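You operate a simulated robot arm through the tools that you are given. There is no shell and no other tool. Be economical: measure what you need, move in short steps, check, and stop when the job is done.

You run a simulated two-armed robot. Do the job below in one go: nothing can be reset, and whatever is moved stays where it is left.

JOB
Hold the wooden holder still and draw out the stuck salt shaker for the GIVE tray.
Fine: it stands on the black pad, laid in that tray first; the holder, its peg left in, goes to the SELL tray. Set down upright: salt shaker.

It is judged by the outcome, as a careful person would: the job done as asked, and still so three seconds after it is handed in. It fails if anything else is knocked over, pushed out of place, dropped, spilled or broken.

ROBOT AND FRAMES
Two 7-joint arms with fingered hands on one trunk, on a base that drives. Base frame: it is fixed to the floor where the robot stands at the start and does not move with it; the origin is under the middle of the robot, x ahead of it, y to its left, z up; the surface under the hand at the start is at about z = 400. Lengths are in mm, angles in degrees, forces in N, time in s.
The left shoulder is at the start at [49, 185, 1219], the right one opposite. With the tool pointing down near the work surface each hand reaches from about 100 to 560 mm from the robot's upright axis, wherever it stands, measured 20 degrees to its own side. Places, roughly: black GIVE tray [600, -300, 900]; black SELL tray [600, 0, 900]; inside of the black GIVE tray [600, -300, 900]; inside of the black SELL tray [600, 0, 900]; top of the black pad [400, -300, 900]. Payload 4 kg a hand.
The tool frame of a hand sits at the grasp point between the pads (the TCP): z along the fingers, y along the line on which they close. The tips reach 26 mm beyond it. Largest opening 132 mm; the body of the gripper starts 73 mm behind the TCP. The gripper is a hand of 3 fingers: y runs from the thumb to the fingers, the wrist lies at [0, 0, -224] in the tool frame, and closing takes about 1.5 s.
Orientation is that of the tool frame in the base frame, as a unit quaternion [w, x, y, z]. With the fingers straight down and closing along the base's y, the tool's x points along the base's -x, its y along +y and its z along -z.

CONTROLS
- The arms move only by the tool drive_tool. It takes "left_targets", "right_targets" or both (then of equal length, played together; a hand with none holds still); each is a list of rows, each a list of 6 numbers: the turn, a rotation vector about the base's x, y, z in degrees, then the shift along the base's x, y, z in mm. In form: [[wx, wy, wz, tx, ty, tz], ...]. A call has 1 to 20 rows; each row is the pose to reach, as a shift and turn from the pose commanded when the call began. "left_grip" and "right_grip" are, for a hand that has rows, the finger opening in mm, from 0 to 132, set as the call begins (left out, the last holds). A row lasts 0.2 s, in which the tool goes at most 50 mm and 8.6 degrees; a call with a longer step from one row to the next is refused whole, and so is a gripper value outside its range. Where a pose cannot be reached the arm comes as near as it can. A force on the tool above 90 N (or 10 N above the force at the start of the call, whichever is more), or a blocked arm, ends the call early, and 0.2 s more pass. Each finger travels about 72 mm/s and halts on what it meets, pressing with about 28 N; the grip force reading is that of the motor and also rises with nothing between the fingers. The clock runs only during rows and for 0.2 s after the last one: add rows that repeat a pose to give the fingers time. The reply holds the time, the measured pose of the TCP, the force on the tool along the base axes, the opening and the grip force, in the units named above and with some noise, with the torque about the TCP (base axes, N m) and any sound that the robot's microphone picked up.
- Cameras (640 x 400 px; columns grow to the right, rows downward): "scene" is now at [140.5, -23.7, 1438]; the picture's right is [-0.28, -0.96, 0.03], its down [-0.65, 0.16, -0.74] and it looks along [0.70, -0.23, -0.67] (base axes); focal length 254 px, centre (320, 200). "left" rides on the left gripper at [-61, 3, -92] in its tool frame; the picture's right is [-0.05, -1.00, 0.00], its down [0.83, -0.04, -0.55] and it looks along [0.55, -0.03, 0.83] (tool axes); focal length 230 px, centre (320, 200). "right" rides on the right gripper at [62, 3, -92] in its tool frame; the picture's right is [-0.05, 1.00, 0.00], its down [-0.83, -0.04, -0.56] and it looks along [-0.55, -0.03, 0.83] (tool axes); focal length 230 px, centre (320, 200). There is no depth. A picture from a camera that has moved, and an enlarged one, comes with that camera's place and axes in the base frame and with its lens.
- snapshot(camera): a new picture of that camera. The clock stands still meanwhile.
- raise_lower(by): slides the trunk up (or, below 0, down) by that many mm; the arms and the scene camera ride with it, the base frame stays. It gives what a move gives, with no picture.
- drive_base(legs): drives the robot by 1 to 6 legs, each [ahead, left, turn to the left] in mm, mm and degrees, along the robot's own axes; the way and the turn of a leg run together, so that a leg with both is an arc; at most 1500 mm and 180 degrees a leg. The arms and the cameras ride along, it lands a little off, and it stops where it bumps. It gives what a move gives.
- curl_fingers(finger1, finger2, thumb_bend, hand): sets how far each is bent, from 0 (flat) to 1 (curled in); at 0.3 the hand is open as for a grip, at 0.7 the pads meet at the TCP. One left out holds its place. A second passes; each finger stops where it meets its share of the squeeze, and holds until it gets a number again. A gripper value or a shape takes the hand back. It gives what a move gives, with no picture; readings hold the bend of each and the force on the fingers (four entries, about 0 where the hand has none), thumb and palm.
- set_grasp(shape, hand): the hand has 3 fingers and takes this shape, open, in about a second: jaw (thumb against the fingers, like two jaws); tri (thumb and two fingers); tip (a fingertip pinch); poke (one finger out to press); point (the index stretched); flat (the hand flat); cup (the hand cupped); fist (a fist). The gripper value then closes the fingers along that shape, each until it touches; the sizes above hold for jaw. It gives what a move gives, with no picture.
- turn_head(pan, tilt): turns the head with the scene camera to pan (to the left, within 86 degrees either way) and tilt (down, from -29 to 69), counted from straight ahead of the robot. It gives what a move gives.
- zoom(camera, box): a new picture of the part [left, top, right, bottom] of that camera's present view, enlarged. The clock stands still meanwhile.
- finish_job(): hands the job in; it is judged then, once.

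Work in short steps. Places have to be worked out from the pictures, the camera data and where the tool is seen: move nearer, look again, correct. Check each grasp and each placing, and mend what went wrong. You have 120 turns and 92 pictures in all, those below and enlarged ones among them. Open the grippers and draw the arms clear of the work before you hand the job in, unless the task says otherwise; then end with one line.

The tools are called after "Request:" as name(argument=value, ...) on one line, values as JSON. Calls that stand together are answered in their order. drive_tool: Moves the arms, as the interface text tells. Its arguments: {"type":"object","properties":{"left_targets":{"type":"array","items":{"type":"array","items":{"type":"number"}}},"left_grip":{"type":"number"},"right_targets":{"type":"array","items":{"type":"array","items":{"type":"number"}}},"right_grip":{"type":"number"}},"required":[]} The other tools are called the same way: raise_lower (by) slides the trunk up or down; set_grasp (shape, hand) gives the hand a shape; curl_fingers (finger1, finger2, thumb_bend, hand) moves the fingers one by one; drive_base (legs) drives the base; turn_head (pan, tilt) turns the head that bears the scene camera; snapshot (camera) takes a picture; zoom (camera, box) takes an enlarged picture of a part of a camera's view; finish_job () hands the job in.

At the start:

```text
time_s: 0.0
left_tool_pos: [486.5, 54.1, 1173.5]
left_tcp_rot: [0.0, 0.001, 1.0, -0.001]
left_wrist_force: [0.1, 1.0, -0.3]
left_ft_torque: [0.0, -0.02, 0.03]
left_gripper_width: 131.9
left_grip_force: 0.3
left_shape: jaw
left_bend: [0.3, 0.3, 0.3]
left_finger forces: [0.0, 0.1, 0.1, 0.1, 0.1, 0.0]
right_tool_pos: [459.5, -427.0, 1246.8]
right_tcp_rot: [-0.001, 0.001, 1.0, 0.001]
right_wrist_force: [-0.7, 0.5, 0.5]
right_ft_torque: [0.04, -0.01, -0.02]
right_gripper_width: 132.0
right_grip_force: 0.0
right_shape: jaw
right_bend: [0.3, 0.3, 0.3]
right_finger forces: [0.1, 0.0, 0.1, 0.0, 0.0, 0.1]
trunk travel left (down, up): [-250.0, 212.0]
robot x, y, heading: [1.3, -0.2, 0.2]
head pan, tilt: [-16.3, 35.9]
```

scene: 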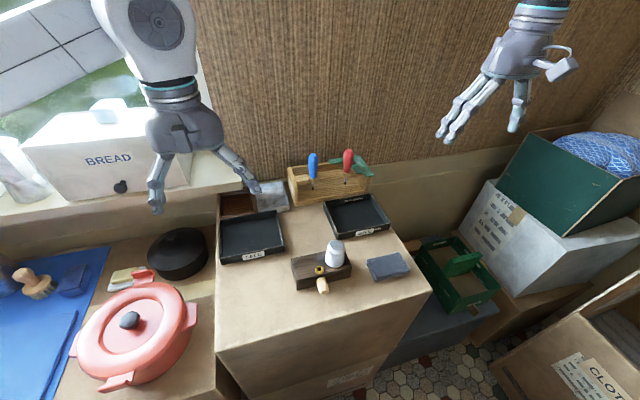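
right: 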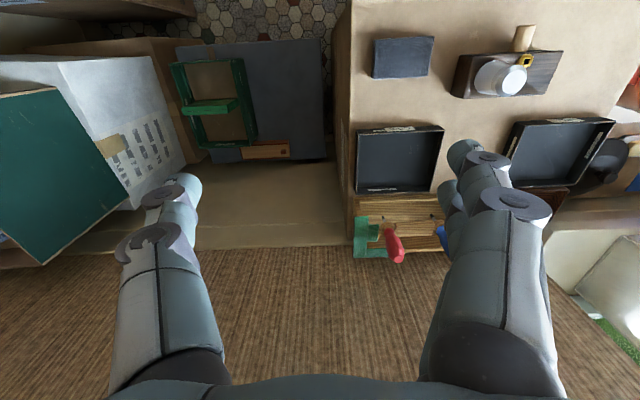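
left: 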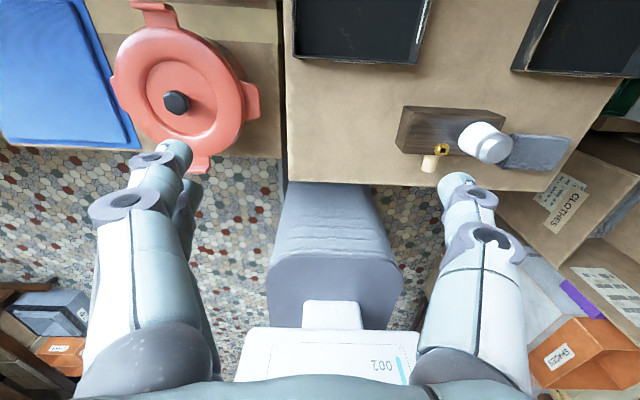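

The trays, the holder with the white shaker and the pad lie on a box ahead. I'll enlarge the work area to see labels and how the shaker is held.

Request:
zoom(camera="scene", box=[210, 140, 430, 300])

Request:
zoom(camera="right", box=[340, 0, 640, 190])

Request:
zoom(camera="left", box=[370, 70, 610, 220])

```text
2.50 times, centred on (320, 220) of scene
camera zoom: at [140.5, -23.7, 1438.0], right [-0.28, -0.96, 0.03], down [-0.65, 0.16, -0.74], along [0.7, -0.23, -0.67], focal length 635 px, centre (320, 150)
```

zoom: 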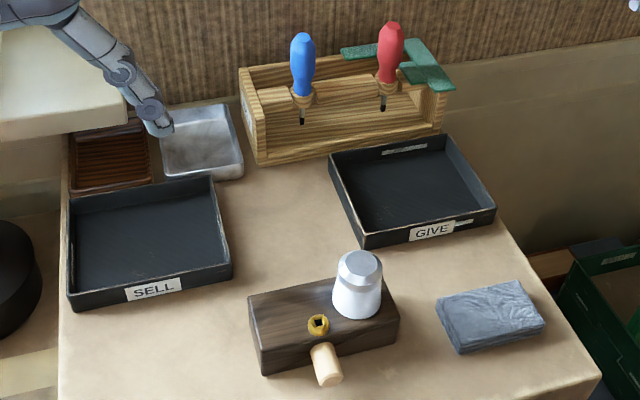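

```text
2.11 times, centred on (490, 95) of right
camera zoom: at [399.4, -422.6, 1338.9], right [0.05, 1.0, 0.0], down [0.83, -0.04, 0.56], along [0.55, -0.03, -0.83], focal length 484 px, centre (-38, 421)
```

zoom: 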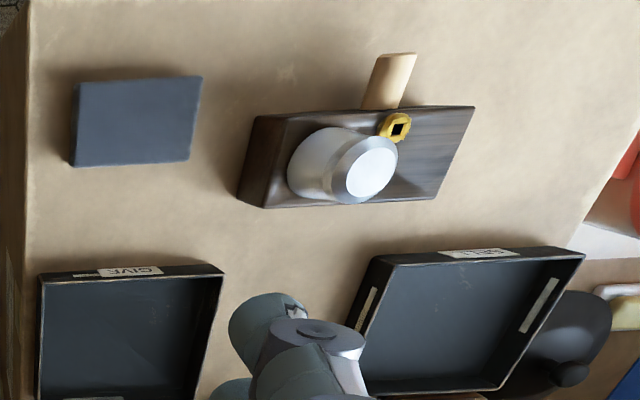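

```text
2.67 times, centred on (490, 145) of left
camera zoom: at [547.5, 56.9, 1265.7], right [0.05, -1.0, 0.0], down [-0.83, -0.04, 0.55], along [-0.55, -0.03, -0.83], focal length 614 px, centre (-133, 347)
```

zoom: 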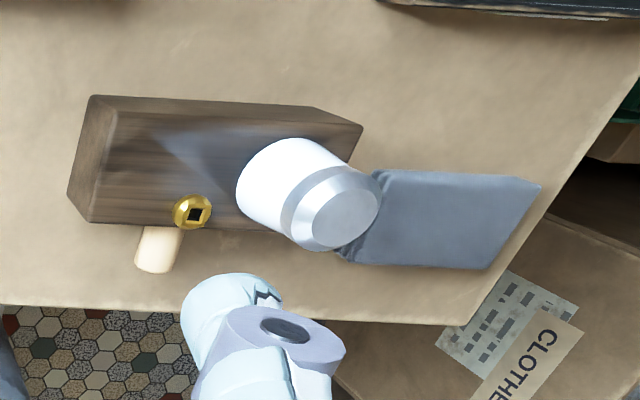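

Pad ≈ (420,-298, top ~910), consistent across cameras. The trays at x=600 need the base nearer, so I look down to see the clearance between base and box.

Request:
turn_head(pan=-10, tilt=66)

Request:
snapshot(camera="scene")

```text
time_s: 0.9
left_tool_pos: [486.2, 55.5, 1172.2]
left_tcp_rot: [0.0, 0.0, 1.0, 0.0]
left_wrist_force: [0.0, 0.5, 0.8]
left_ft_torque: [0.05, 0.02, -0.01]
left_gripper_width: 131.8
left_grip_force: 0.1
left_shape: jaw
left_bend: [0.3, 0.3, 0.3]
left_finger forces: [0.0, 0.0, 0.0, 0.0, 0.0, 0.0]
right_tool_pos: [460.2, -426.6, 1247.5]
right_tcp_rot: [0.0, 0.001, 1.0, 0.001]
right_wrist_force: [0.2, -0.6, 0.6]
right_ft_torque: [-0.04, 0.01, -0.03]
right_gripper_width: 131.8
right_grip_force: 0.0
right_shape: jaw
right_bend: [0.3, 0.3, 0.3]
right_finger forces: [0.0, 0.0, 0.1, 0.0, 0.0, 0.0]
trunk travel left (down, up): [-250.0, 212.0]
robot x, y, heading: [-0.5, -1.6, 0.1]
head pan, tilt: [-10.0, 66.0]
```

```text
85 pictures are left
camera scene: at [110.6, -9.5, 1401.7], right [-0.17, -0.98, 0.02], down [-0.94, 0.16, -0.3], along [0.29, -0.07, -0.95], focal length 254 px, centre (320, 200)
```

scene: 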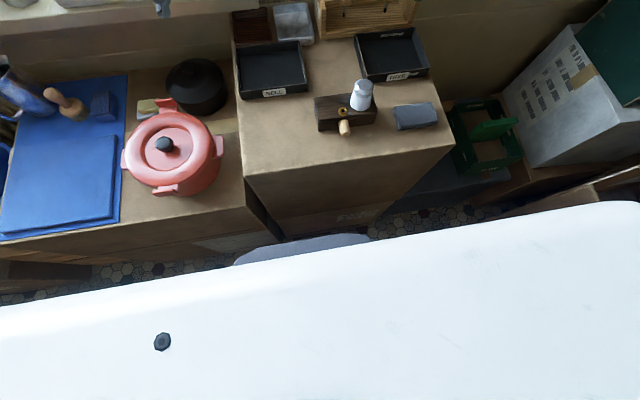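

Only ~40–60 mm between base and box front, so I'll shift right so both trays lie about 20° to each side, then creep ahead a little.

Request:
drive_base(legs=[[0, -150, 0], [25, 0, 0]])

Request:
turn_head(pan=0, tilt=50)

Request:
snapshot(camera="scene")

```text
time_s: 2.7
left_tool_pos: [505.5, -96.1, 1176.0]
left_tcp_rot: [0.004, 0.001, 1.0, 0.0]
left_wrist_force: [-0.2, 0.7, 0.2]
left_ft_torque: [-0.04, -0.07, 0.0]
left_gripper_width: 132.0
left_grip_force: 0.1
left_shape: jaw
left_bend: [0.3, 0.3, 0.3]
left_finger forces: [0.1, 0.1, 0.1, 0.0, 0.0, 0.0]
right_tool_pos: [479.0, -574.9, 1251.1]
right_tcp_rot: [0.004, 0.0, 1.0, -0.001]
right_wrist_force: [0.0, 0.7, 0.3]
right_ft_torque: [-0.06, -0.05, 0.04]
right_gripper_width: 132.2
right_grip_force: 0.0
right_shape: jaw
right_bend: [0.3, 0.3, 0.3]
right_finger forces: [0.1, 0.1, 0.1, 0.1, 0.0, 0.0]
trunk travel left (down, up): [-250.0, 212.0]
robot x, y, heading: [27.9, -152.7, -0.2]
head pan, tilt: [-10.0, 66.0]
```

```text
time_s: 3.5
left_tool_pos: [511.5, -97.1, 1172.1]
left_tcp_rot: [0.0, 0.0, 1.0, 0.0]
left_wrist_force: [-0.3, 0.4, 0.4]
left_ft_torque: [0.02, 0.01, 0.01]
left_gripper_width: 132.1
left_grip_force: 0.2
left_shape: jaw
left_bend: [0.3, 0.3, 0.3]
left_finger forces: [0.0, 0.0, 0.1, 0.0, 0.0, 0.1]
right_tool_pos: [486.3, -579.1, 1246.8]
right_tcp_rot: [0.0, 0.001, 1.0, 0.0]
right_wrist_force: [-0.7, -0.3, -0.6]
right_ft_torque: [-0.01, -0.02, -0.02]
right_gripper_width: 132.1
right_grip_force: 0.0
right_shape: jaw
right_bend: [0.3, 0.3, 0.3]
right_finger forces: [0.0, 0.0, 0.1, 0.0, 0.1, 0.0]
trunk travel left (down, up): [-250.0, 212.0]
robot x, y, heading: [23.0, -150.4, -0.1]
head pan, tilt: [0.0, 50.0]
```

```text
84 pictures are left
camera scene: at [156.7, -150.4, 1418.3], right [0.0, -1.0, 0.0], down [-0.84, 0.0, -0.55], along [0.55, 0.0, -0.84], focal length 254 px, centre (320, 200)
```

scene: 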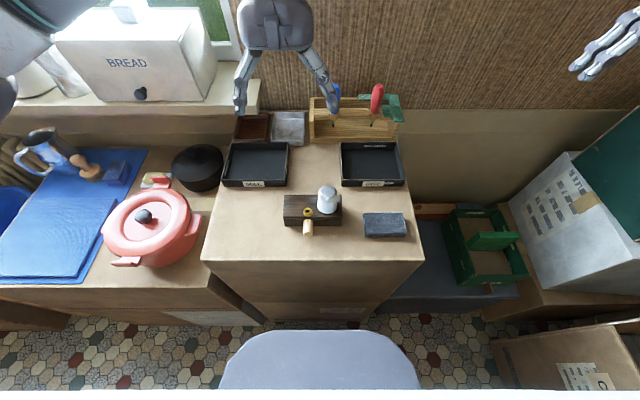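

Good view. I zoom on the work area from this straight-on camera to measure everything.

Request:
drive_base(legs=[[30, 0, 0]])

Request:
zoom(camera="scene", box=[210, 130, 430, 268])

Request:
zoom(camera="scene", box=[270, 180, 420, 274])

```text
time_s: 4.4
left_tool_pos: [533.2, -99.3, 1176.4]
left_tcp_rot: [0.004, 0.001, 1.0, 0.001]
left_wrist_force: [-0.3, 0.7, -0.2]
left_ft_torque: [-0.01, -0.06, 0.01]
left_gripper_width: 131.9
left_grip_force: 0.0
left_shape: jaw
left_bend: [0.3, 0.3, 0.3]
left_finger forces: [0.1, 0.0, 0.0, 0.0, 0.1, 0.0]
right_tool_pos: [506.3, -578.7, 1250.7]
right_tcp_rot: [0.004, 0.001, 1.0, 0.0]
right_wrist_force: [0.2, 0.5, 0.4]
right_ft_torque: [-0.05, -0.02, 0.0]
right_gripper_width: 131.6
right_grip_force: 0.1
right_shape: jaw
right_bend: [0.3, 0.3, 0.3]
right_finger forces: [0.0, 0.0, 0.1, 0.1, 0.1, 0.1]
trunk travel left (down, up): [-250.0, 212.0]
robot x, y, heading: [53.3, -149.1, 0.1]
head pan, tilt: [0.0, 50.0]
```

```text
2.90 times, centred on (320, 199) of scene
camera zoom: at [177.4, -150.1, 1419.7], right [0.0, -1.0, 0.0], down [-0.83, 0.0, -0.55], along [0.55, 0.0, -0.83], focal length 736 px, centre (320, 203)
```

zoom: 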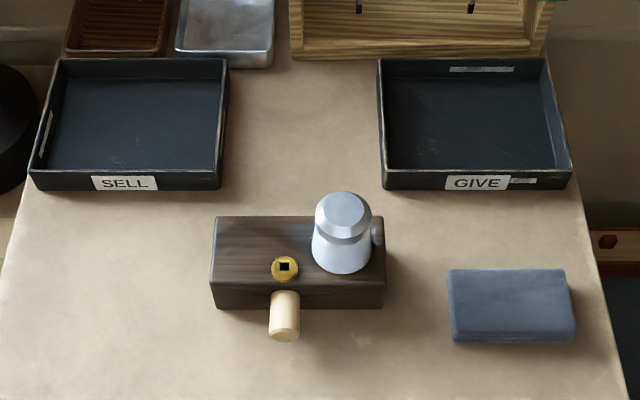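

```text
4.26 times, centred on (345, 227) of scene
camera zoom: at [177.4, -150.1, 1419.7], right [0.0, -1.0, 0.0], down [-0.83, 0.0, -0.55], along [0.55, 0.0, -0.83], focal length 1081 px, centre (214, 85)
```

zoom: 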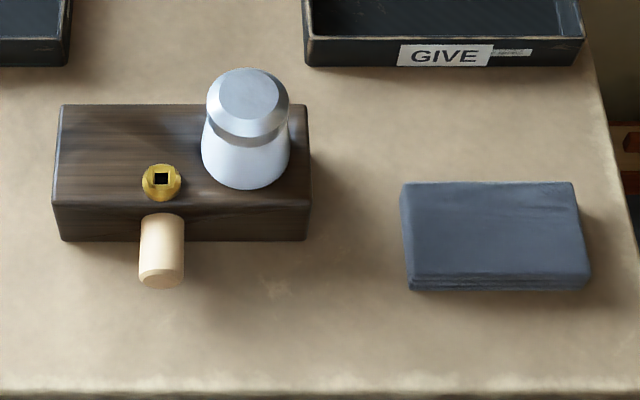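

Estimates: pad centre (424,-295, top ~910), holder centre (454,-134) spanning y −198…−70, top ~938, shaker at (454,-167) top ~995, GIVE tray centre ≈(605,-281). First I bring the right hand over the pad.

Request:
drive_tool(right_targets=[[0, 0, 0, -10, 35, -25], [0, 0, 0, -20, 71, -50], [0, 0, 0, -31, 107, -75], [0, 0, 0, -41, 142, -100], [0, 0, 0, -51, 178, -125], [0, 0, 0, -62, 213, -150], [0, 0, 0, -72, 249, -175], [0, 0, 0, -82, 284, -200], [0, 0, 0, -82, 284, -200], [0, 0, 0, -82, 284, -200]], right_grip=132)

Request:
snapshot(camera="right")

Request:
snapshot(camera="scene")

```text
time_s: 6.6
left_tool_pos: [538.3, -97.6, 1174.3]
left_tcp_rot: [0.002, 0.0, 1.0, 0.0]
left_wrist_force: [-0.9, -0.3, 0.3]
left_ft_torque: [0.0, -0.02, 0.02]
left_gripper_width: 132.0
left_grip_force: 0.1
left_shape: jaw
left_bend: [0.3, 0.3, 0.3]
left_finger forces: [0.0, 0.0, 0.1, 0.0, 0.0, 0.0]
right_tool_pos: [432.5, -293.3, 1049.0]
right_tcp_rot: [0.001, 0.001, 1.0, -0.001]
right_wrist_force: [0.2, 0.0, 0.3]
right_ft_torque: [0.0, 0.03, -0.02]
right_gripper_width: 131.9
right_grip_force: 0.0
right_shape: jaw
right_bend: [0.3, 0.3, 0.3]
right_finger forces: [0.1, 0.1, 0.0, 0.0, 0.0, 0.0]
trunk travel left (down, up): [-250.0, 212.0]
robot x, y, heading: [54.7, -155.2, -0.2]
head pan, tilt: [0.0, 50.0]
```

```text
81 pictures are left
camera right: at [370.2, -289.5, 1140.3], right [0.05, 1.0, 0.0], down [0.83, -0.04, 0.56], along [0.56, -0.03, -0.83], focal length 230 px, centre (320, 200)
```

right: 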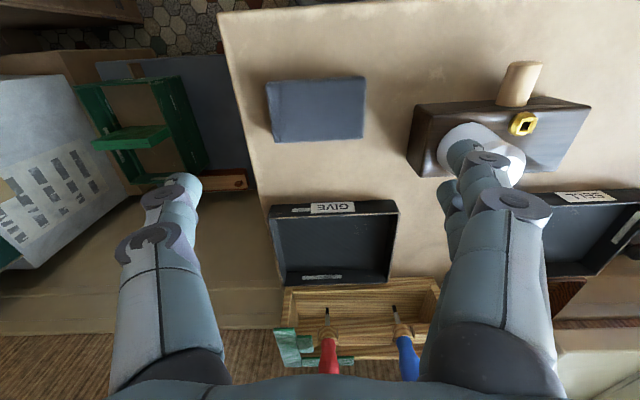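

```text
80 pictures are left
camera scene: at [184.3, -150.0, 1418.6], right [0.0, -1.0, 0.0], down [-0.84, 0.0, -0.55], along [0.55, 0.0, -0.84], focal length 254 px, centre (320, 200)
```

scene: 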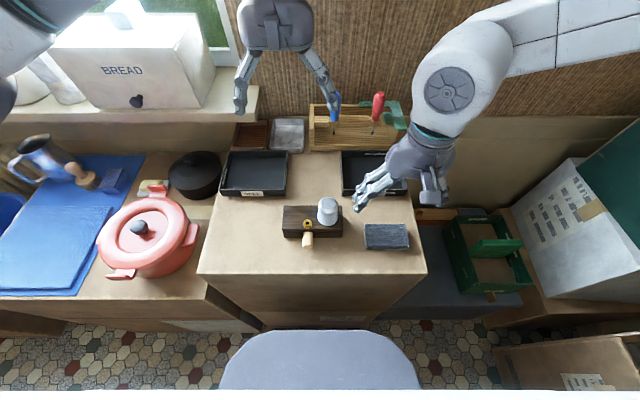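

Right camera puts the pad at (420,-295). Descend straddling it, finely near the end, watching force for the table.

Request:
drive_tool(right_targets=[[0, 0, 0, -6, -1, -30], [0, 0, 0, -12, -2, -60], [0, 0, 0, -12, -2, -85], [0, 0, 0, -12, -2, -105], [0, 0, 0, -12, -2, -115], [0, 0, 0, -12, -2, -121], [0, 0, 0, -12, -2, -125], [0, 0, 0, -12, -2, -127], [0, 0, 0, -12, -2, -127]])

Request:
snapshot(camera="right")

Request:
zoom(camera="scene", box=[270, 180, 450, 292])

```text
time_s: 8.6
left_tool_pos: [537.8, -98.7, 1174.3]
left_tcp_rot: [0.002, 0.001, 1.0, 0.0]
left_wrist_force: [-0.3, 0.0, 0.1]
left_ft_torque: [0.02, 0.0, 0.01]
left_gripper_width: 132.0
left_grip_force: 0.0
left_shape: jaw
left_bend: [0.3, 0.3, 0.3]
left_finger forces: [0.0, 0.0, 0.1, 0.0, 0.0, 0.1]
right_tool_pos: [418.9, -295.3, 922.6]
right_tcp_rot: [0.004, 0.002, 1.0, 0.0]
right_wrist_force: [2.4, -7.3, 32.0]
right_ft_torque: [1.18, 0.05, -0.04]
right_gripper_width: 131.4
right_grip_force: 0.0
right_shape: jaw
right_bend: [0.31, 0.3, 0.29]
right_finger forces: [15.2, 9.0, 0.0, 0.0, 7.5, 0.1]
trunk travel left (down, up): [-250.0, 212.0]
robot x, y, heading: [55.1, -152.2, -0.3]
head pan, tilt: [0.0, 50.0]
```

```text
79 pictures are left
camera right: at [357.3, -291.8, 1014.6], right [0.06, 1.0, 0.0], down [0.83, -0.05, 0.56], along [0.56, -0.03, -0.83], focal length 230 px, centre (320, 200)
```

right: 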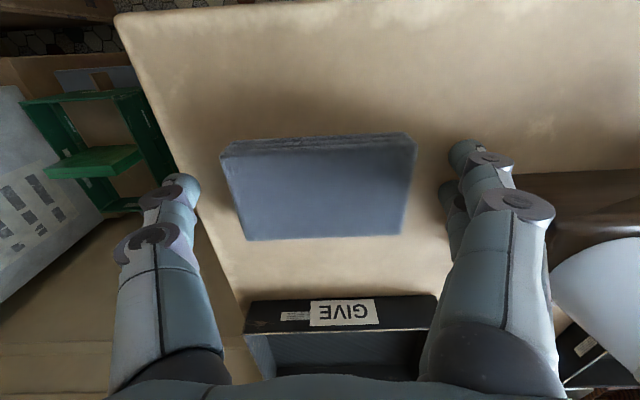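

```text
3.56 times, centred on (360, 236) of scene
camera zoom: at [182.3, -150.7, 1419.1], right [0.0, -1.0, 0.0], down [-0.83, 0.0, -0.55], along [0.55, 0.0, -0.83], focal length 904 px, centre (178, 72)
```

zoom: 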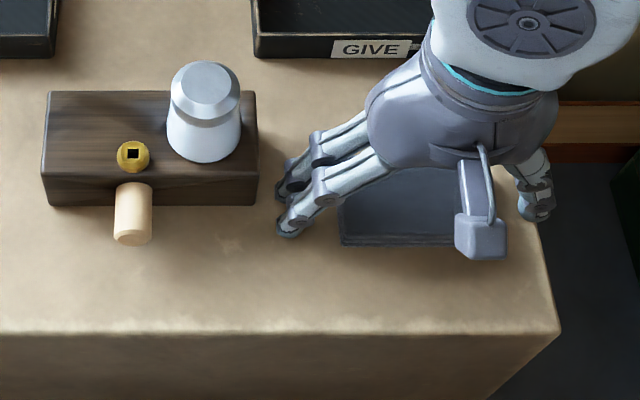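

Fingers touch the table (32 N), so table ≈ 897. Raise 4 mm and close on the pad.

Request:
drive_tool(right_targets=[[0, 0, 0, 0, 0, 5], [0, 0, 0, 0, 0, 5], [0, 0, 0, 0, 0, 5], [0, 0, 0, 0, 0, 5], [0, 0, 0, 0, 0, 5], [0, 0, 0, 0, 0, 5], [0, 0, 0, 0, 0, 5], [0, 0, 0, 0, 0, 5]], right_grip=60)

Request:
snapshot(camera="right")

```text
time_s: 10.4
left_tool_pos: [538.6, -97.7, 1174.0]
left_tcp_rot: [0.001, 0.0, 1.0, -0.001]
left_wrist_force: [0.6, 0.3, -0.8]
left_ft_torque: [-0.01, 0.02, 0.01]
left_gripper_width: 132.1
left_grip_force: 0.0
left_shape: jaw
left_bend: [0.3, 0.3, 0.3]
left_finger forces: [0.0, 0.0, 0.0, 0.0, 0.1, 0.0]
right_tool_pos: [418.0, -295.6, 926.7]
right_tcp_rot: [0.002, 0.002, 1.0, 0.0]
right_wrist_force: [0.8, 3.6, 16.2]
right_ft_torque: [0.7, 0.02, -0.1]
right_gripper_width: 88.1
right_grip_force: 27.9
right_shape: jaw
right_bend: [0.7, 0.7, 0.67]
right_finger forces: [19.4, 18.6, 0.0, 0.0, 26.5, 0.0]
trunk travel left (down, up): [-250.0, 212.0]
robot x, y, heading: [51.8, -146.0, -0.0]
head pan, tilt: [0.0, 50.0]
```

```text
77 pictures are left
camera right: at [357.0, -291.2, 1018.2], right [0.05, 1.0, 0.0], down [0.83, -0.04, 0.56], along [0.56, -0.03, -0.83], focal length 230 px, centre (320, 200)
```

right: 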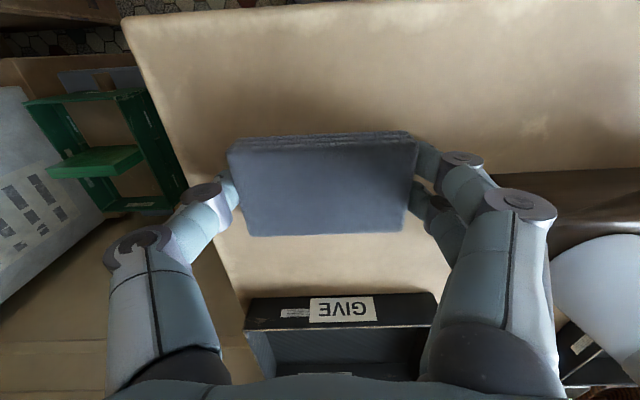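

Gripped at 88 mm. Lift 90 mm and check that it came.

Request:
drive_tool(right_targets=[[0, 0, 0, 0, 0, 15], [0, 0, 0, 0, 0, 40], [0, 0, 0, 0, 0, 65], [0, 0, 0, 0, 0, 90], [0, 0, 0, 0, 0, 90]])

Request:
snapshot(camera="right")

Request:
zoom(camera="scene", box=[210, 130, 430, 268])

```text
time_s: 11.6
left_tool_pos: [539.4, -98.6, 1173.0]
left_tcp_rot: [0.001, 0.001, 1.0, -0.001]
left_wrist_force: [0.6, 0.1, -0.5]
left_ft_torque: [-0.01, 0.02, 0.0]
left_gripper_width: 131.8
left_grip_force: 0.0
left_shape: jaw
left_bend: [0.3, 0.3, 0.3]
left_finger forces: [0.0, 0.0, 0.0, 0.0, 0.0, 0.0]
right_tool_pos: [418.4, -296.7, 1016.8]
right_tcp_rot: [0.001, 0.001, 1.0, 0.0]
right_wrist_force: [0.5, 0.1, -0.2]
right_ft_torque: [0.01, 0.01, -0.01]
right_gripper_width: 88.2
right_grip_force: 28.2
right_shape: jaw
right_bend: [0.7, 0.7, 0.67]
right_finger forces: [12.5, 12.4, 0.0, 0.0, 25.1, 0.1]
trunk travel left (down, up): [-250.0, 212.0]
robot x, y, heading: [48.9, -146.8, 0.0]
head pan, tilt: [0.0, 50.0]
```

```text
76 pictures are left
camera right: at [357.7, -291.6, 1107.8], right [0.05, 1.0, 0.0], down [0.83, -0.04, 0.56], along [0.56, -0.03, -0.83], focal length 230 px, centre (320, 200)
```

right: 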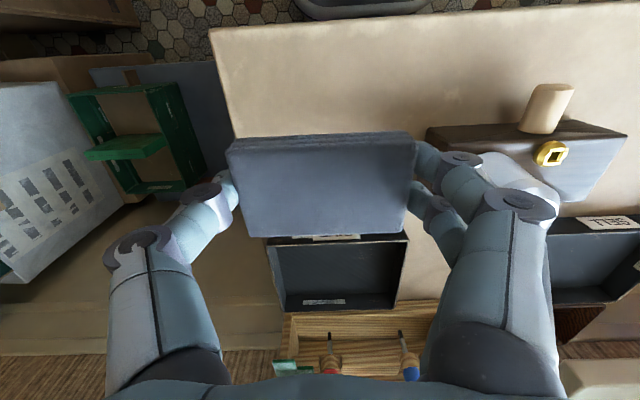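

```text
2.90 times, centred on (320, 199) of scene
camera zoom: at [184.8, -150.2, 1418.5], right [0.0, -1.0, 0.0], down [-0.84, 0.0, -0.55], along [0.55, 0.0, -0.84], focal length 736 px, centre (320, 203)
```

zoom: 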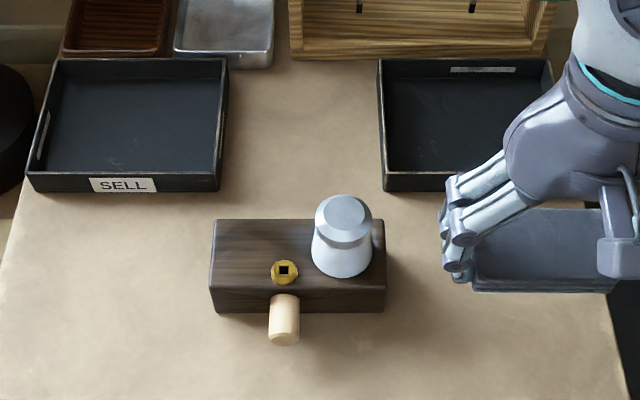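

Pad is held level. GIVE tray spans x 540–672, y −360…−205. Carry the pad over (594,-282).

Request:
drive_tool(right_targets=[[0, 0, 0, 35, 3, 0], [0, 0, 0, 70, 6, 0], [0, 0, 0, 105, 9, 0], [0, 0, 0, 140, 12, 0], [0, 0, 0, 175, 14, 0], [0, 0, 0, 175, 14, 0], [0, 0, 0, 175, 14, 0]])

Request:
snapshot(camera="right")

Request:
snapshot(camera="scene")

```text
time_s: 13.2
left_tool_pos: [540.8, -97.0, 1173.5]
left_tcp_rot: [0.001, 0.0, 1.0, 0.0]
left_wrist_force: [0.3, -0.2, 0.2]
left_ft_torque: [0.01, 0.02, 0.02]
left_gripper_width: 131.6
left_grip_force: 0.2
left_shape: jaw
left_bend: [0.3, 0.3, 0.3]
left_finger forces: [0.1, 0.1, 0.0, 0.0, 0.0, 0.0]
right_tool_pos: [594.2, -282.1, 1015.6]
right_tcp_rot: [0.0, 0.001, 1.0, 0.0]
right_wrist_force: [-0.7, -0.1, -0.3]
right_ft_torque: [-0.03, -0.02, 0.02]
right_gripper_width: 88.0
right_grip_force: 27.9
right_shape: jaw
right_bend: [0.7, 0.7, 0.67]
right_finger forces: [12.6, 12.3, 0.1, 0.0, 24.7, 0.0]
trunk travel left (down, up): [-250.0, 212.0]
robot x, y, heading: [54.2, -153.3, -0.2]
head pan, tilt: [0.0, 50.0]
```

```text
74 pictures are left
camera right: at [533.4, -278.2, 1107.0], right [0.05, 1.0, 0.0], down [0.83, -0.04, 0.56], along [0.56, -0.03, -0.83], focal length 230 px, centre (320, 200)
```

right: 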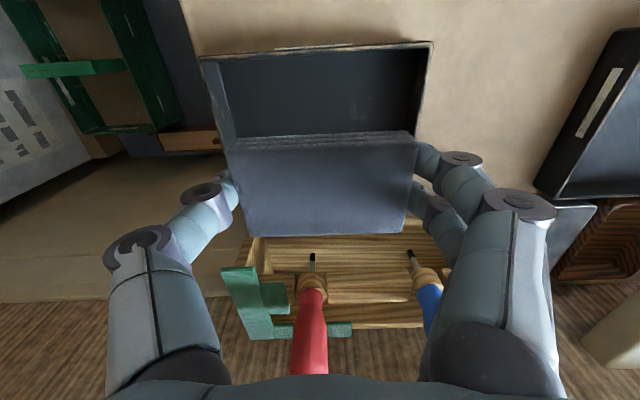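

```text
73 pictures are left
camera scene: at [184.6, -150.1, 1418.6], right [0.0, -1.0, 0.0], down [-0.84, 0.0, -0.55], along [0.55, 0.0, -0.84], focal length 254 px, centre (320, 200)
```

scene: 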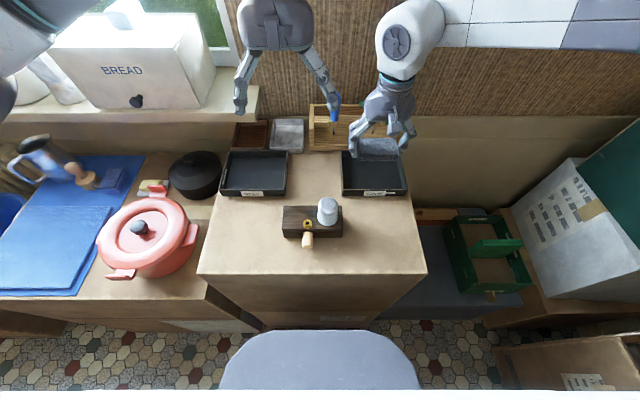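

Pad is centred over the tray. Lower it until contact.

Request:
drive_tool(right_targets=[[0, 0, 0, 1, 0, -25], [0, 0, 0, 2, 0, -50], [0, 0, 0, 2, 0, -66], [0, 0, 0, 2, 0, -74], [0, 0, 0, 2, 0, -78], [0, 0, 0, 2, 0, -81], [0, 0, 0, 2, 0, -83], [0, 0, 0, 2, 0, -83]])

Request:
snapshot(camera="right")

```text
time_s: 15.0
left_tool_pos: [540.1, -98.1, 1174.7]
left_tcp_rot: [0.001, 0.0, 1.0, 0.0]
left_wrist_force: [0.3, 0.0, -0.4]
left_ft_torque: [0.01, 0.0, 0.04]
left_gripper_width: 131.9
left_grip_force: 0.1
left_shape: jaw
left_bend: [0.3, 0.3, 0.3]
left_finger forces: [0.0, 0.0, 0.0, 0.0, 0.1, 0.1]
right_tool_pos: [591.4, -287.1, 935.2]
right_tcp_rot: [0.002, 0.001, 1.0, 0.002]
right_wrist_force: [0.3, 0.5, -0.4]
right_ft_torque: [-0.02, 0.0, 0.03]
right_gripper_width: 87.9
right_grip_force: 28.1
right_shape: jaw
right_bend: [0.7, 0.7, 0.67]
right_finger forces: [12.5, 12.4, 0.0, 0.0, 24.8, 0.0]
right hand out of reach, approached as far as the arm can: row 5, 6, 7, 8
trunk travel left (down, up): [-250.0, 212.0]
robot x, y, heading: [52.5, -151.8, -0.1]
head pan, tilt: [0.0, 50.0]
```

```text
72 pictures are left
camera right: at [532.2, -282.1, 1026.1], right [0.05, 1.0, 0.0], down [0.83, -0.05, 0.56], along [0.56, -0.03, -0.83], focal length 230 px, centre (320, 200)
```

right: 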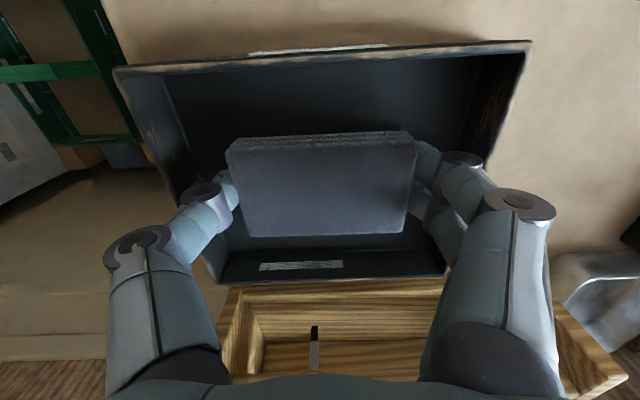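

Arm at its reach limit ~935, pad still just above the floor. I'll raise the hand, lower the trunk 70 mm for more reach.

Request:
drive_tool(right_targets=[[0, 0, 0, -2, 3, 30], [0, 0, 0, -2, 3, 60], [0, 0, 0, -2, 3, 80], [0, 0, 0, -2, 3, 80]])

Request:
raise_lower(by=-70)

Request:
snapshot(camera="right")

```text
time_s: 16.0
left_tool_pos: [539.5, -98.6, 1172.4]
left_tcp_rot: [0.001, 0.001, 1.0, 0.0]
left_wrist_force: [0.0, -0.8, -0.4]
left_ft_torque: [-0.02, -0.01, 0.01]
left_gripper_width: 131.8
left_grip_force: 0.0
left_shape: jaw
left_bend: [0.3, 0.3, 0.3]
left_finger forces: [0.1, 0.0, 0.0, 0.1, 0.1, 0.1]
right_tool_pos: [591.7, -283.5, 1015.1]
right_tcp_rot: [0.001, 0.001, 1.0, 0.0]
right_wrist_force: [0.9, -0.5, 0.0]
right_ft_torque: [0.03, 0.0, 0.01]
right_gripper_width: 88.0
right_grip_force: 28.0
right_shape: jaw
right_bend: [0.7, 0.7, 0.67]
right_finger forces: [12.4, 12.4, 0.0, 0.0, 24.8, 0.0]
trunk travel left (down, up): [-250.0, 212.0]
robot x, y, heading: [53.1, -149.0, -0.4]
head pan, tilt: [0.0, 50.0]
```

```text
time_s: 17.0
left_tool_pos: [536.9, -97.5, 1104.9]
left_tcp_rot: [0.003, 0.0, 1.0, -0.002]
left_wrist_force: [-0.2, 0.1, 0.5]
left_ft_torque: [-0.04, 0.0, 0.0]
left_gripper_width: 131.8
left_grip_force: 0.0
left_shape: jaw
left_bend: [0.3, 0.3, 0.3]
left_finger forces: [0.0, 0.0, 0.0, 0.0, 0.0, 0.0]
right_tool_pos: [590.3, -283.6, 945.6]
right_tcp_rot: [0.002, 0.0, 1.0, 0.0]
right_wrist_force: [0.0, -0.1, -0.3]
right_ft_torque: [0.01, 0.0, 0.01]
right_gripper_width: 88.1
right_grip_force: 28.0
right_shape: jaw
right_bend: [0.7, 0.7, 0.67]
right_finger forces: [12.4, 12.3, 0.0, 0.0, 24.7, 0.0]
trunk travel left (down, up): [-180.0, 282.0]
robot x, y, heading: [53.2, -151.0, 0.0]
head pan, tilt: [0.0, 50.0]
```

```text
71 pictures are left
camera right: at [529.7, -278.7, 1037.3], right [0.05, 1.0, 0.0], down [0.83, -0.05, 0.56], along [0.56, -0.03, -0.83], focal length 230 px, centre (320, 200)
```

right: 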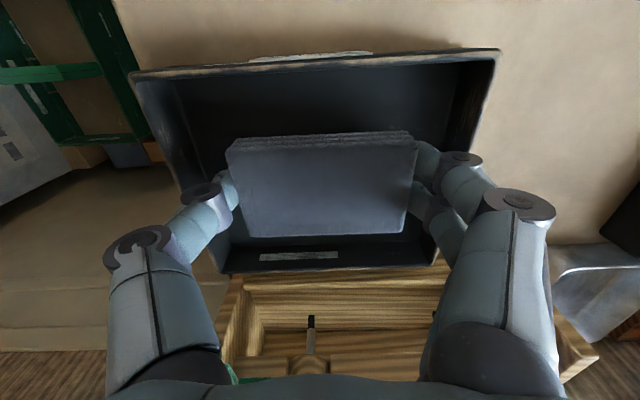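

Now lower to the tray floor in small steps until contact.

Request:
drive_tool(right_targets=[[0, 0, 0, 3, 2, -5], [0, 0, 0, 4, 2, -9], [0, 0, 0, 4, 2, -12], [0, 0, 0, 4, 2, -14], [0, 0, 0, 4, 2, -16], [0, 0, 0, 4, 2, -18], [0, 0, 0, 4, 2, -18]])

```text
time_s: 18.6
left_tool_pos: [537.8, -98.7, 1104.6]
left_tcp_rot: [0.003, 0.001, 1.0, 0.0]
left_wrist_force: [0.2, -0.7, -0.5]
left_ft_torque: [0.02, -0.01, -0.02]
left_gripper_width: 131.8
left_grip_force: 0.1
left_shape: jaw
left_bend: [0.3, 0.3, 0.3]
left_finger forces: [0.0, 0.1, 0.1, 0.0, 0.0, 0.0]
right_tool_pos: [595.6, -278.5, 930.7]
right_tcp_rot: [0.004, 0.002, 1.0, 0.0]
right_wrist_force: [5.2, -0.3, 30.1]
right_ft_torque: [0.18, 0.0, 0.03]
right_gripper_width: 86.9
right_grip_force: 28.3
right_shape: jaw
right_bend: [0.71, 0.71, 0.67]
right_finger forces: [22.5, 17.6, 0.0, 0.0, 36.1, 0.0]
trunk travel left (down, up): [-180.0, 282.0]
robot x, y, heading: [59.3, -155.9, -0.2]
head pan, tilt: [0.0, 50.0]
```

Contact at 930.7. Ease up 2 mm, open to 112 and lift away.

Request:
drive_tool(right_targets=[[0, 0, 0, 0, 0, 2], [0, 0, 0, 0, 0, 2], [0, 0, 0, 0, 0, 2], [0, 0, 0, 0, 0, 2], [0, 0, 0, 0, 0, 25], [0, 0, 0, 0, 0, 60], [0, 0, 0, 0, 0, 100], [0, 0, 0, 0, 0, 100]], right_grip=110)

Request:
snapshot(camera="right")

```text
time_s: 20.4
left_tool_pos: [539.3, -98.5, 1103.0]
left_tcp_rot: [0.001, 0.0, 1.0, 0.0]
left_wrist_force: [0.0, -1.2, -0.1]
left_ft_torque: [-0.01, -0.02, 0.0]
left_gripper_width: 132.0
left_grip_force: 0.0
left_shape: jaw
left_bend: [0.3, 0.3, 0.3]
left_finger forces: [0.0, 0.0, 0.0, 0.0, 0.1, 0.0]
right_tool_pos: [594.6, -281.4, 1026.2]
right_tcp_rot: [0.001, 0.0, 1.0, 0.0]
right_wrist_force: [0.3, -0.7, 0.5]
right_ft_torque: [0.01, -0.02, -0.04]
right_gripper_width: 109.7
right_grip_force: 0.0
right_shape: jaw
right_bend: [0.56, 0.56, 0.52]
right_finger forces: [0.0, 0.0, 0.0, 0.0, 0.0, 0.0]
trunk travel left (down, up): [-180.0, 282.0]
robot x, y, heading: [51.5, -151.5, -0.1]
head pan, tilt: [0.0, 50.0]
```

```text
70 pictures are left
camera right: at [534.4, -277.0, 1117.9], right [0.05, 1.0, 0.0], down [0.83, -0.04, 0.56], along [0.56, -0.03, -0.83], focal length 230 px, centre (320, 200)
```

right: 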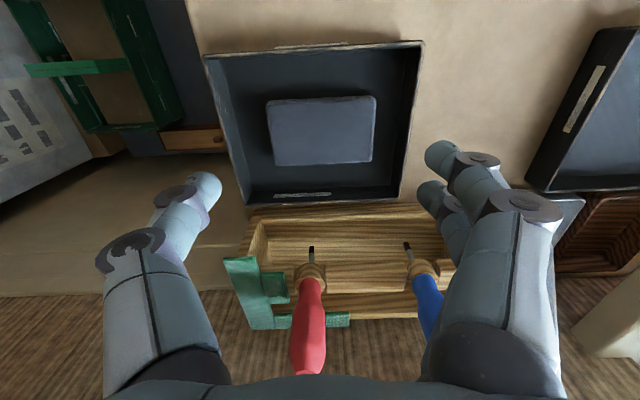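

Pad lies flat in the GIVE tray at (595,-279). Now retract the right hand and turn both hands 90° about z (closing along x, cameras outward) for the two-handed pull.

Request:
drive_tool(left_targets=[[0, 0, 8, -7, 4, 5], [0, 0, 16, -14, 8, 10], [0, 0, 24, -21, 12, 15], [0, 0, 32, -28, 16, 20], [0, 0, 40, -35, 20, 20], [0, 0, 48, -42, 24, 20], [0, 0, 56, -50, 28, 20], [0, 0, 64, -57, 32, 20], [0, 0, 72, -64, 36, 20], [0, 0, 80, -71, 40, 20], [0, 0, 87, -78, 42, 20], [0, 0, 90, -85, 44, 20], [0, 0, 90, -85, 44, 20]], right_targets=[[0, 0, 8, -12, -2, 8], [0, 0, 16, -24, -4, 16], [0, 0, 24, -36, -6, 24], [0, 0, 32, -48, -8, 32], [0, 0, 40, -60, -10, 40], [0, 0, 48, -72, -12, 48], [0, 0, 56, -84, -14, 56], [0, 0, 64, -96, -16, 64], [0, 0, 72, -108, -18, 72], [0, 0, 80, -120, -19, 80], [0, 0, 87, -132, -19, 80], [0, 0, 90, -141, -19, 80], [0, 0, 90, -141, -19, 80]])

Request:
snapshot(camera="scene")

```text
time_s: 23.2
left_tool_pos: [454.2, -53.4, 1123.4]
left_tcp_rot: [0.001, -0.706, 0.708, 0.0]
left_wrist_force: [0.1, 1.8, -0.5]
left_ft_torque: [0.02, 0.02, 0.01]
left_gripper_width: 131.8
left_grip_force: 0.1
left_shape: jaw
left_bend: [0.3, 0.3, 0.3]
left_finger forces: [0.0, 0.0, 0.1, 0.0, 0.0, 0.1]
right_tool_pos: [455.6, -300.2, 1105.1]
right_tcp_rot: [0.001, -0.707, 0.708, 0.001]
right_wrist_force: [-0.7, -0.3, 0.6]
right_ft_torque: [0.02, -0.01, 0.03]
right_gripper_width: 110.0
right_grip_force: 0.0
right_shape: jaw
right_bend: [0.56, 0.56, 0.52]
right_finger forces: [0.1, 0.0, 0.1, 0.0, 0.0, 0.0]
trunk travel left (down, up): [-180.0, 282.0]
robot x, y, heading: [54.0, -153.1, -0.2]
head pan, tilt: [0.0, 50.0]
```

```text
69 pictures are left
camera scene: at [230.1, -150.2, 1333.2], right [0.0, -1.0, 0.0], down [-0.88, 0.0, -0.47], along [0.47, 0.0, -0.88], focal length 254 px, centre (320, 200)
```

scene: 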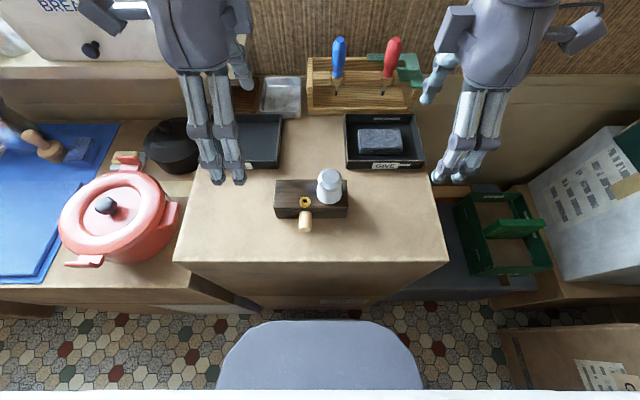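

Both hands turned. Now zoom on holder/shaker from this camera and the wrist cameras to refine position.

Request:
zoom(camera="scene", box=[260, 150, 370, 240])

Request:
snapshot(camera="left")

Request:
snapshot(camera="right")

```text
4.44 times, centred on (315, 195) of scene
camera zoom: at [230.1, -150.2, 1333.2], right [0.0, -1.0, 0.0], down [-0.88, 0.0, -0.47], along [0.47, 0.0, -0.88], focal length 1129 px, centre (342, 222)
```

zoom: 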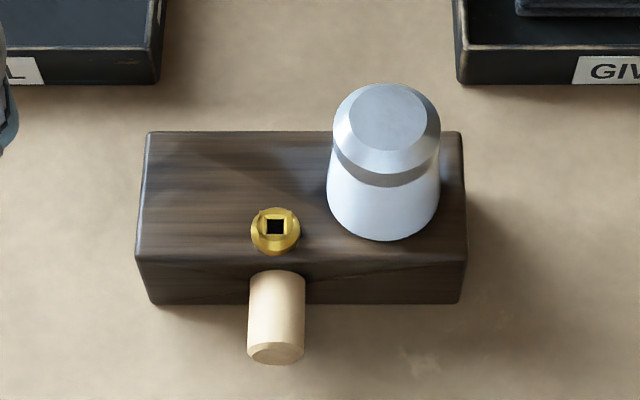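

```text
67 pictures are left
camera left: at [451.1, 7.2, 1216.5], right [1.0, 0.05, 0.0], down [0.04, -0.83, 0.55], along [0.03, -0.55, -0.83], focal length 230 px, centre (320, 200)
```

left: 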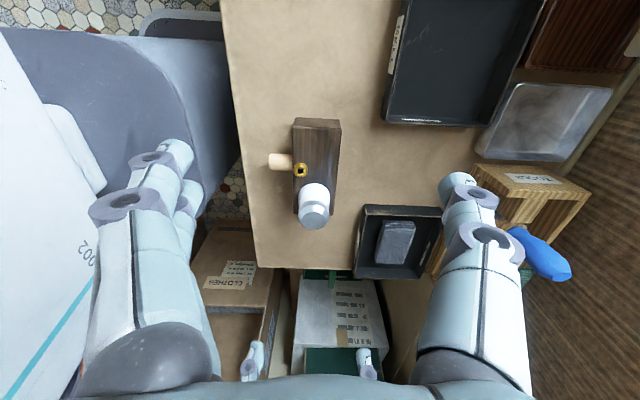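

```text
66 pictures are left
camera right: at [452.6, -360.9, 1198.0], right [-1.0, 0.05, 0.0], down [0.04, 0.83, 0.56], along [0.03, 0.56, -0.83], focal length 230 px, centre (320, 200)
```

right: 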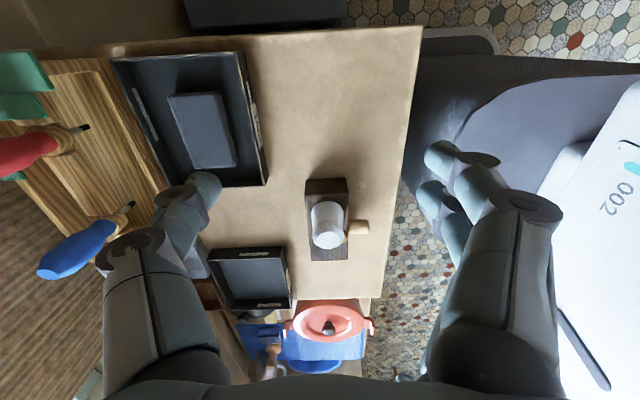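

Refined: holder x 423–479, y −198…−72, top ~945; peg y≈−125±11; shaker axis (451,-166), top ~998. I'll tilt the left wrist outward 20° for clearance between hands and stage it above the holder's left end.

Request:
drive_tool(left_targets=[[-7, 0, 0, 0, -7, -30], [-14, 0, 0, -1, -14, -60], [-20, 0, 0, -2, -21, -90], [-20, 0, 0, -2, -27, -115], [-20, 0, 0, -2, -27, -115], [-20, 0, 0, -2, -27, -115]], left_grip=92)

Request:
snapshot(camera="left")

Request:
zoom(camera="scene", box=[220, 130, 400, 250])

```text
time_s: 24.6
left_tool_pos: [452.0, -80.7, 1008.5]
left_tcp_rot: [-0.122, -0.696, 0.697, -0.123]
left_wrist_force: [0.0, -1.2, 0.9]
left_ft_torque: [-0.02, 0.0, -0.01]
left_gripper_width: 92.3
left_grip_force: 0.0
left_shape: jaw
left_bend: [0.67, 0.67, 0.64]
left_finger forces: [0.0, 0.0, 0.1, 0.0, 0.0, 0.0]
right_tool_pos: [454.2, -299.9, 1107.4]
right_tcp_rot: [0.001, -0.706, 0.708, 0.001]
right_wrist_force: [-0.5, 0.2, -1.2]
right_ft_torque: [0.02, 0.0, 0.0]
right_gripper_width: 109.7
right_grip_force: 0.1
right_shape: jaw
right_bend: [0.56, 0.56, 0.52]
right_finger forces: [0.0, 0.0, 0.0, 0.0, 0.1, 0.1]
trunk travel left (down, up): [-180.0, 282.0]
robot x, y, heading: [51.5, -147.2, -0.0]
head pan, tilt: [0.0, 50.0]
```

```text
65 pictures are left
camera left: at [449.0, 8.1, 1075.8], right [1.0, 0.05, -0.02], down [0.04, -0.59, 0.8], along [0.03, -0.8, -0.59], focal length 230 px, centre (320, 200)
```

left: 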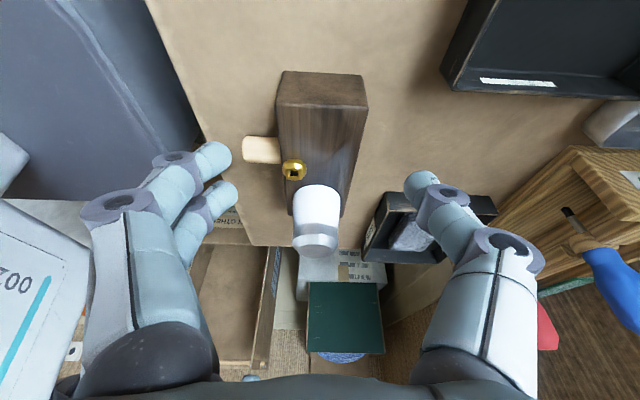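

```text
3.33 times, centred on (310, 190) of scene
camera zoom: at [229.9, -150.1, 1333.2], right [0.0, -1.0, 0.0], down [-0.88, 0.0, -0.47], along [0.47, 0.0, -0.88], focal length 847 px, centre (353, 233)
```

zoom: 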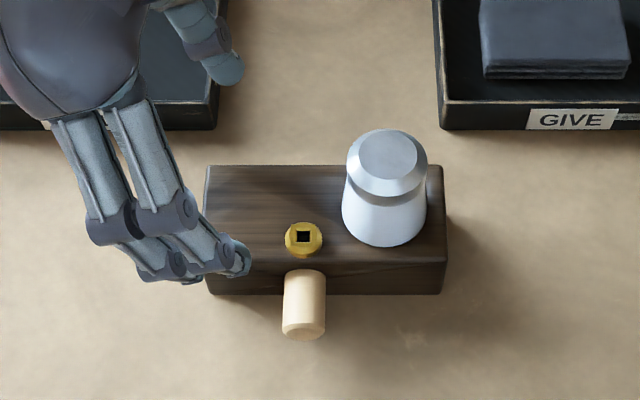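

Fingertips clear the peg by ~9 mm. Descend to z≈936 beside the holder.

Request:
drive_tool(left_targets=[[0, 0, 0, 0, 0, -25], [0, 0, 0, 0, 0, -45], [0, 0, 0, 0, 0, -58], [0, 0, 0, 0, 0, -66], [0, 0, 0, 0, 0, -71], [0, 0, 0, 0, 0, -71]])

Request:
zoom(camera="scene", box=[220, 130, 400, 250])

Request:
snapshot(camera="left")

```text
time_s: 26.0
left_tool_pos: [451.8, -80.9, 937.2]
left_tcp_rot: [-0.122, -0.695, 0.698, -0.122]
left_wrist_force: [-0.7, 1.0, -0.3]
left_ft_torque: [0.03, 0.01, -0.02]
left_gripper_width: 92.4
left_grip_force: 0.0
left_shape: jaw
left_bend: [0.67, 0.67, 0.64]
left_finger forces: [0.0, 0.0, 0.0, 0.0, 0.0, 0.0]
right_tool_pos: [455.1, -300.3, 1106.1]
right_tcp_rot: [0.001, -0.706, 0.708, 0.001]
right_wrist_force: [0.2, -0.3, -0.6]
right_ft_torque: [-0.03, 0.0, -0.01]
right_gripper_width: 109.6
right_grip_force: 0.1
right_shape: jaw
right_bend: [0.56, 0.56, 0.52]
right_finger forces: [0.0, 0.0, 0.1, 0.0, 0.0, 0.0]
trunk travel left (down, up): [-180.0, 282.0]
robot x, y, heading: [50.4, -152.4, -0.0]
head pan, tilt: [0.0, 50.0]
```

```text
3.33 times, centred on (310, 190) of scene
camera zoom: at [229.8, -150.2, 1333.3], right [0.0, -1.0, 0.0], down [-0.88, 0.0, -0.47], along [0.47, 0.0, -0.88], focal length 847 px, centre (353, 233)
```

zoom: 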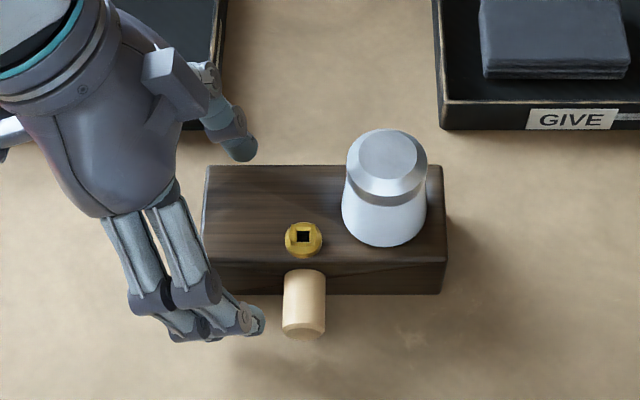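

```text
62 pictures are left
camera left: at [448.7, 8.2, 1004.7], right [1.0, 0.05, -0.02], down [0.04, -0.59, 0.8], along [0.03, -0.8, -0.59], focal length 230 px, centre (320, 200)
```

left: 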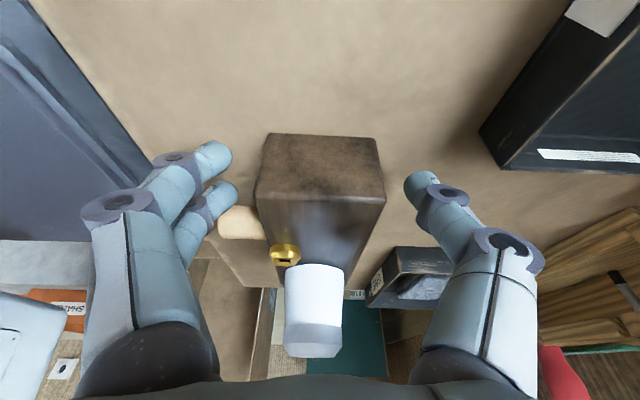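

Good placement; shift 3 mm toward the holder middle and close on it.

Request:
drive_tool(left_targets=[[0, 0, 0, 0, -3, 0], [0, 0, 0, 0, -3, 0], [0, 0, 0, 0, -3, 0], [0, 0, 0, 0, -3, 0], [0, 0, 0, 0, -3, 0], [0, 0, 0, 0, -3, 0], [0, 0, 0, 0, -3, 0]], left_grip=30)

Request:
zoom(camera="scene", box=[220, 130, 400, 250])

```text
time_s: 27.6
left_tool_pos: [452.6, -83.8, 937.5]
left_tcp_rot: [-0.122, -0.696, 0.697, -0.123]
left_wrist_force: [0.2, -0.2, 0.1]
left_ft_torque: [0.03, 0.03, 0.01]
left_gripper_width: 53.6
left_grip_force: 27.9
left_shape: jaw
left_bend: [0.73, 0.73, 0.7]
left_finger forces: [12.7, 12.7, 0.0, 0.0, 25.5, 0.1]
right_tool_pos: [454.7, -299.8, 1106.6]
right_tcp_rot: [0.001, -0.706, 0.708, 0.0]
right_wrist_force: [-0.5, 0.1, 1.5]
right_ft_torque: [-0.01, 0.0, 0.0]
right_gripper_width: 109.8
right_grip_force: 0.0
right_shape: jaw
right_bend: [0.56, 0.56, 0.52]
right_finger forces: [0.0, 0.0, 0.0, 0.0, 0.0, 0.0]
trunk travel left (down, up): [-180.0, 282.0]
robot x, y, heading: [54.2, -151.9, 0.0]
head pan, tilt: [0.0, 50.0]
```

```text
3.33 times, centred on (310, 190) of scene
camera zoom: at [229.9, -150.2, 1333.2], right [0.0, -1.0, 0.0], down [-0.88, 0.0, -0.47], along [0.47, 0.0, -0.88], focal length 847 px, centre (353, 233)
```

zoom: 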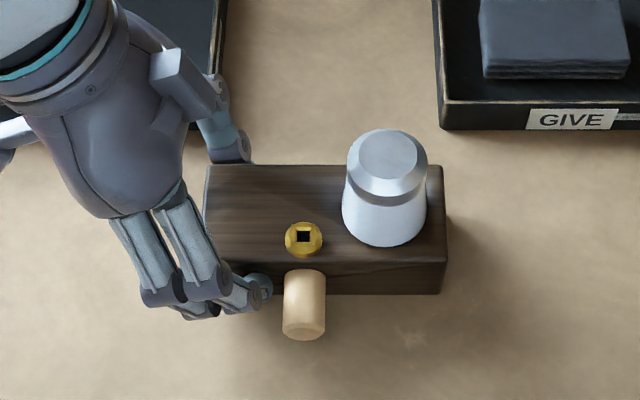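

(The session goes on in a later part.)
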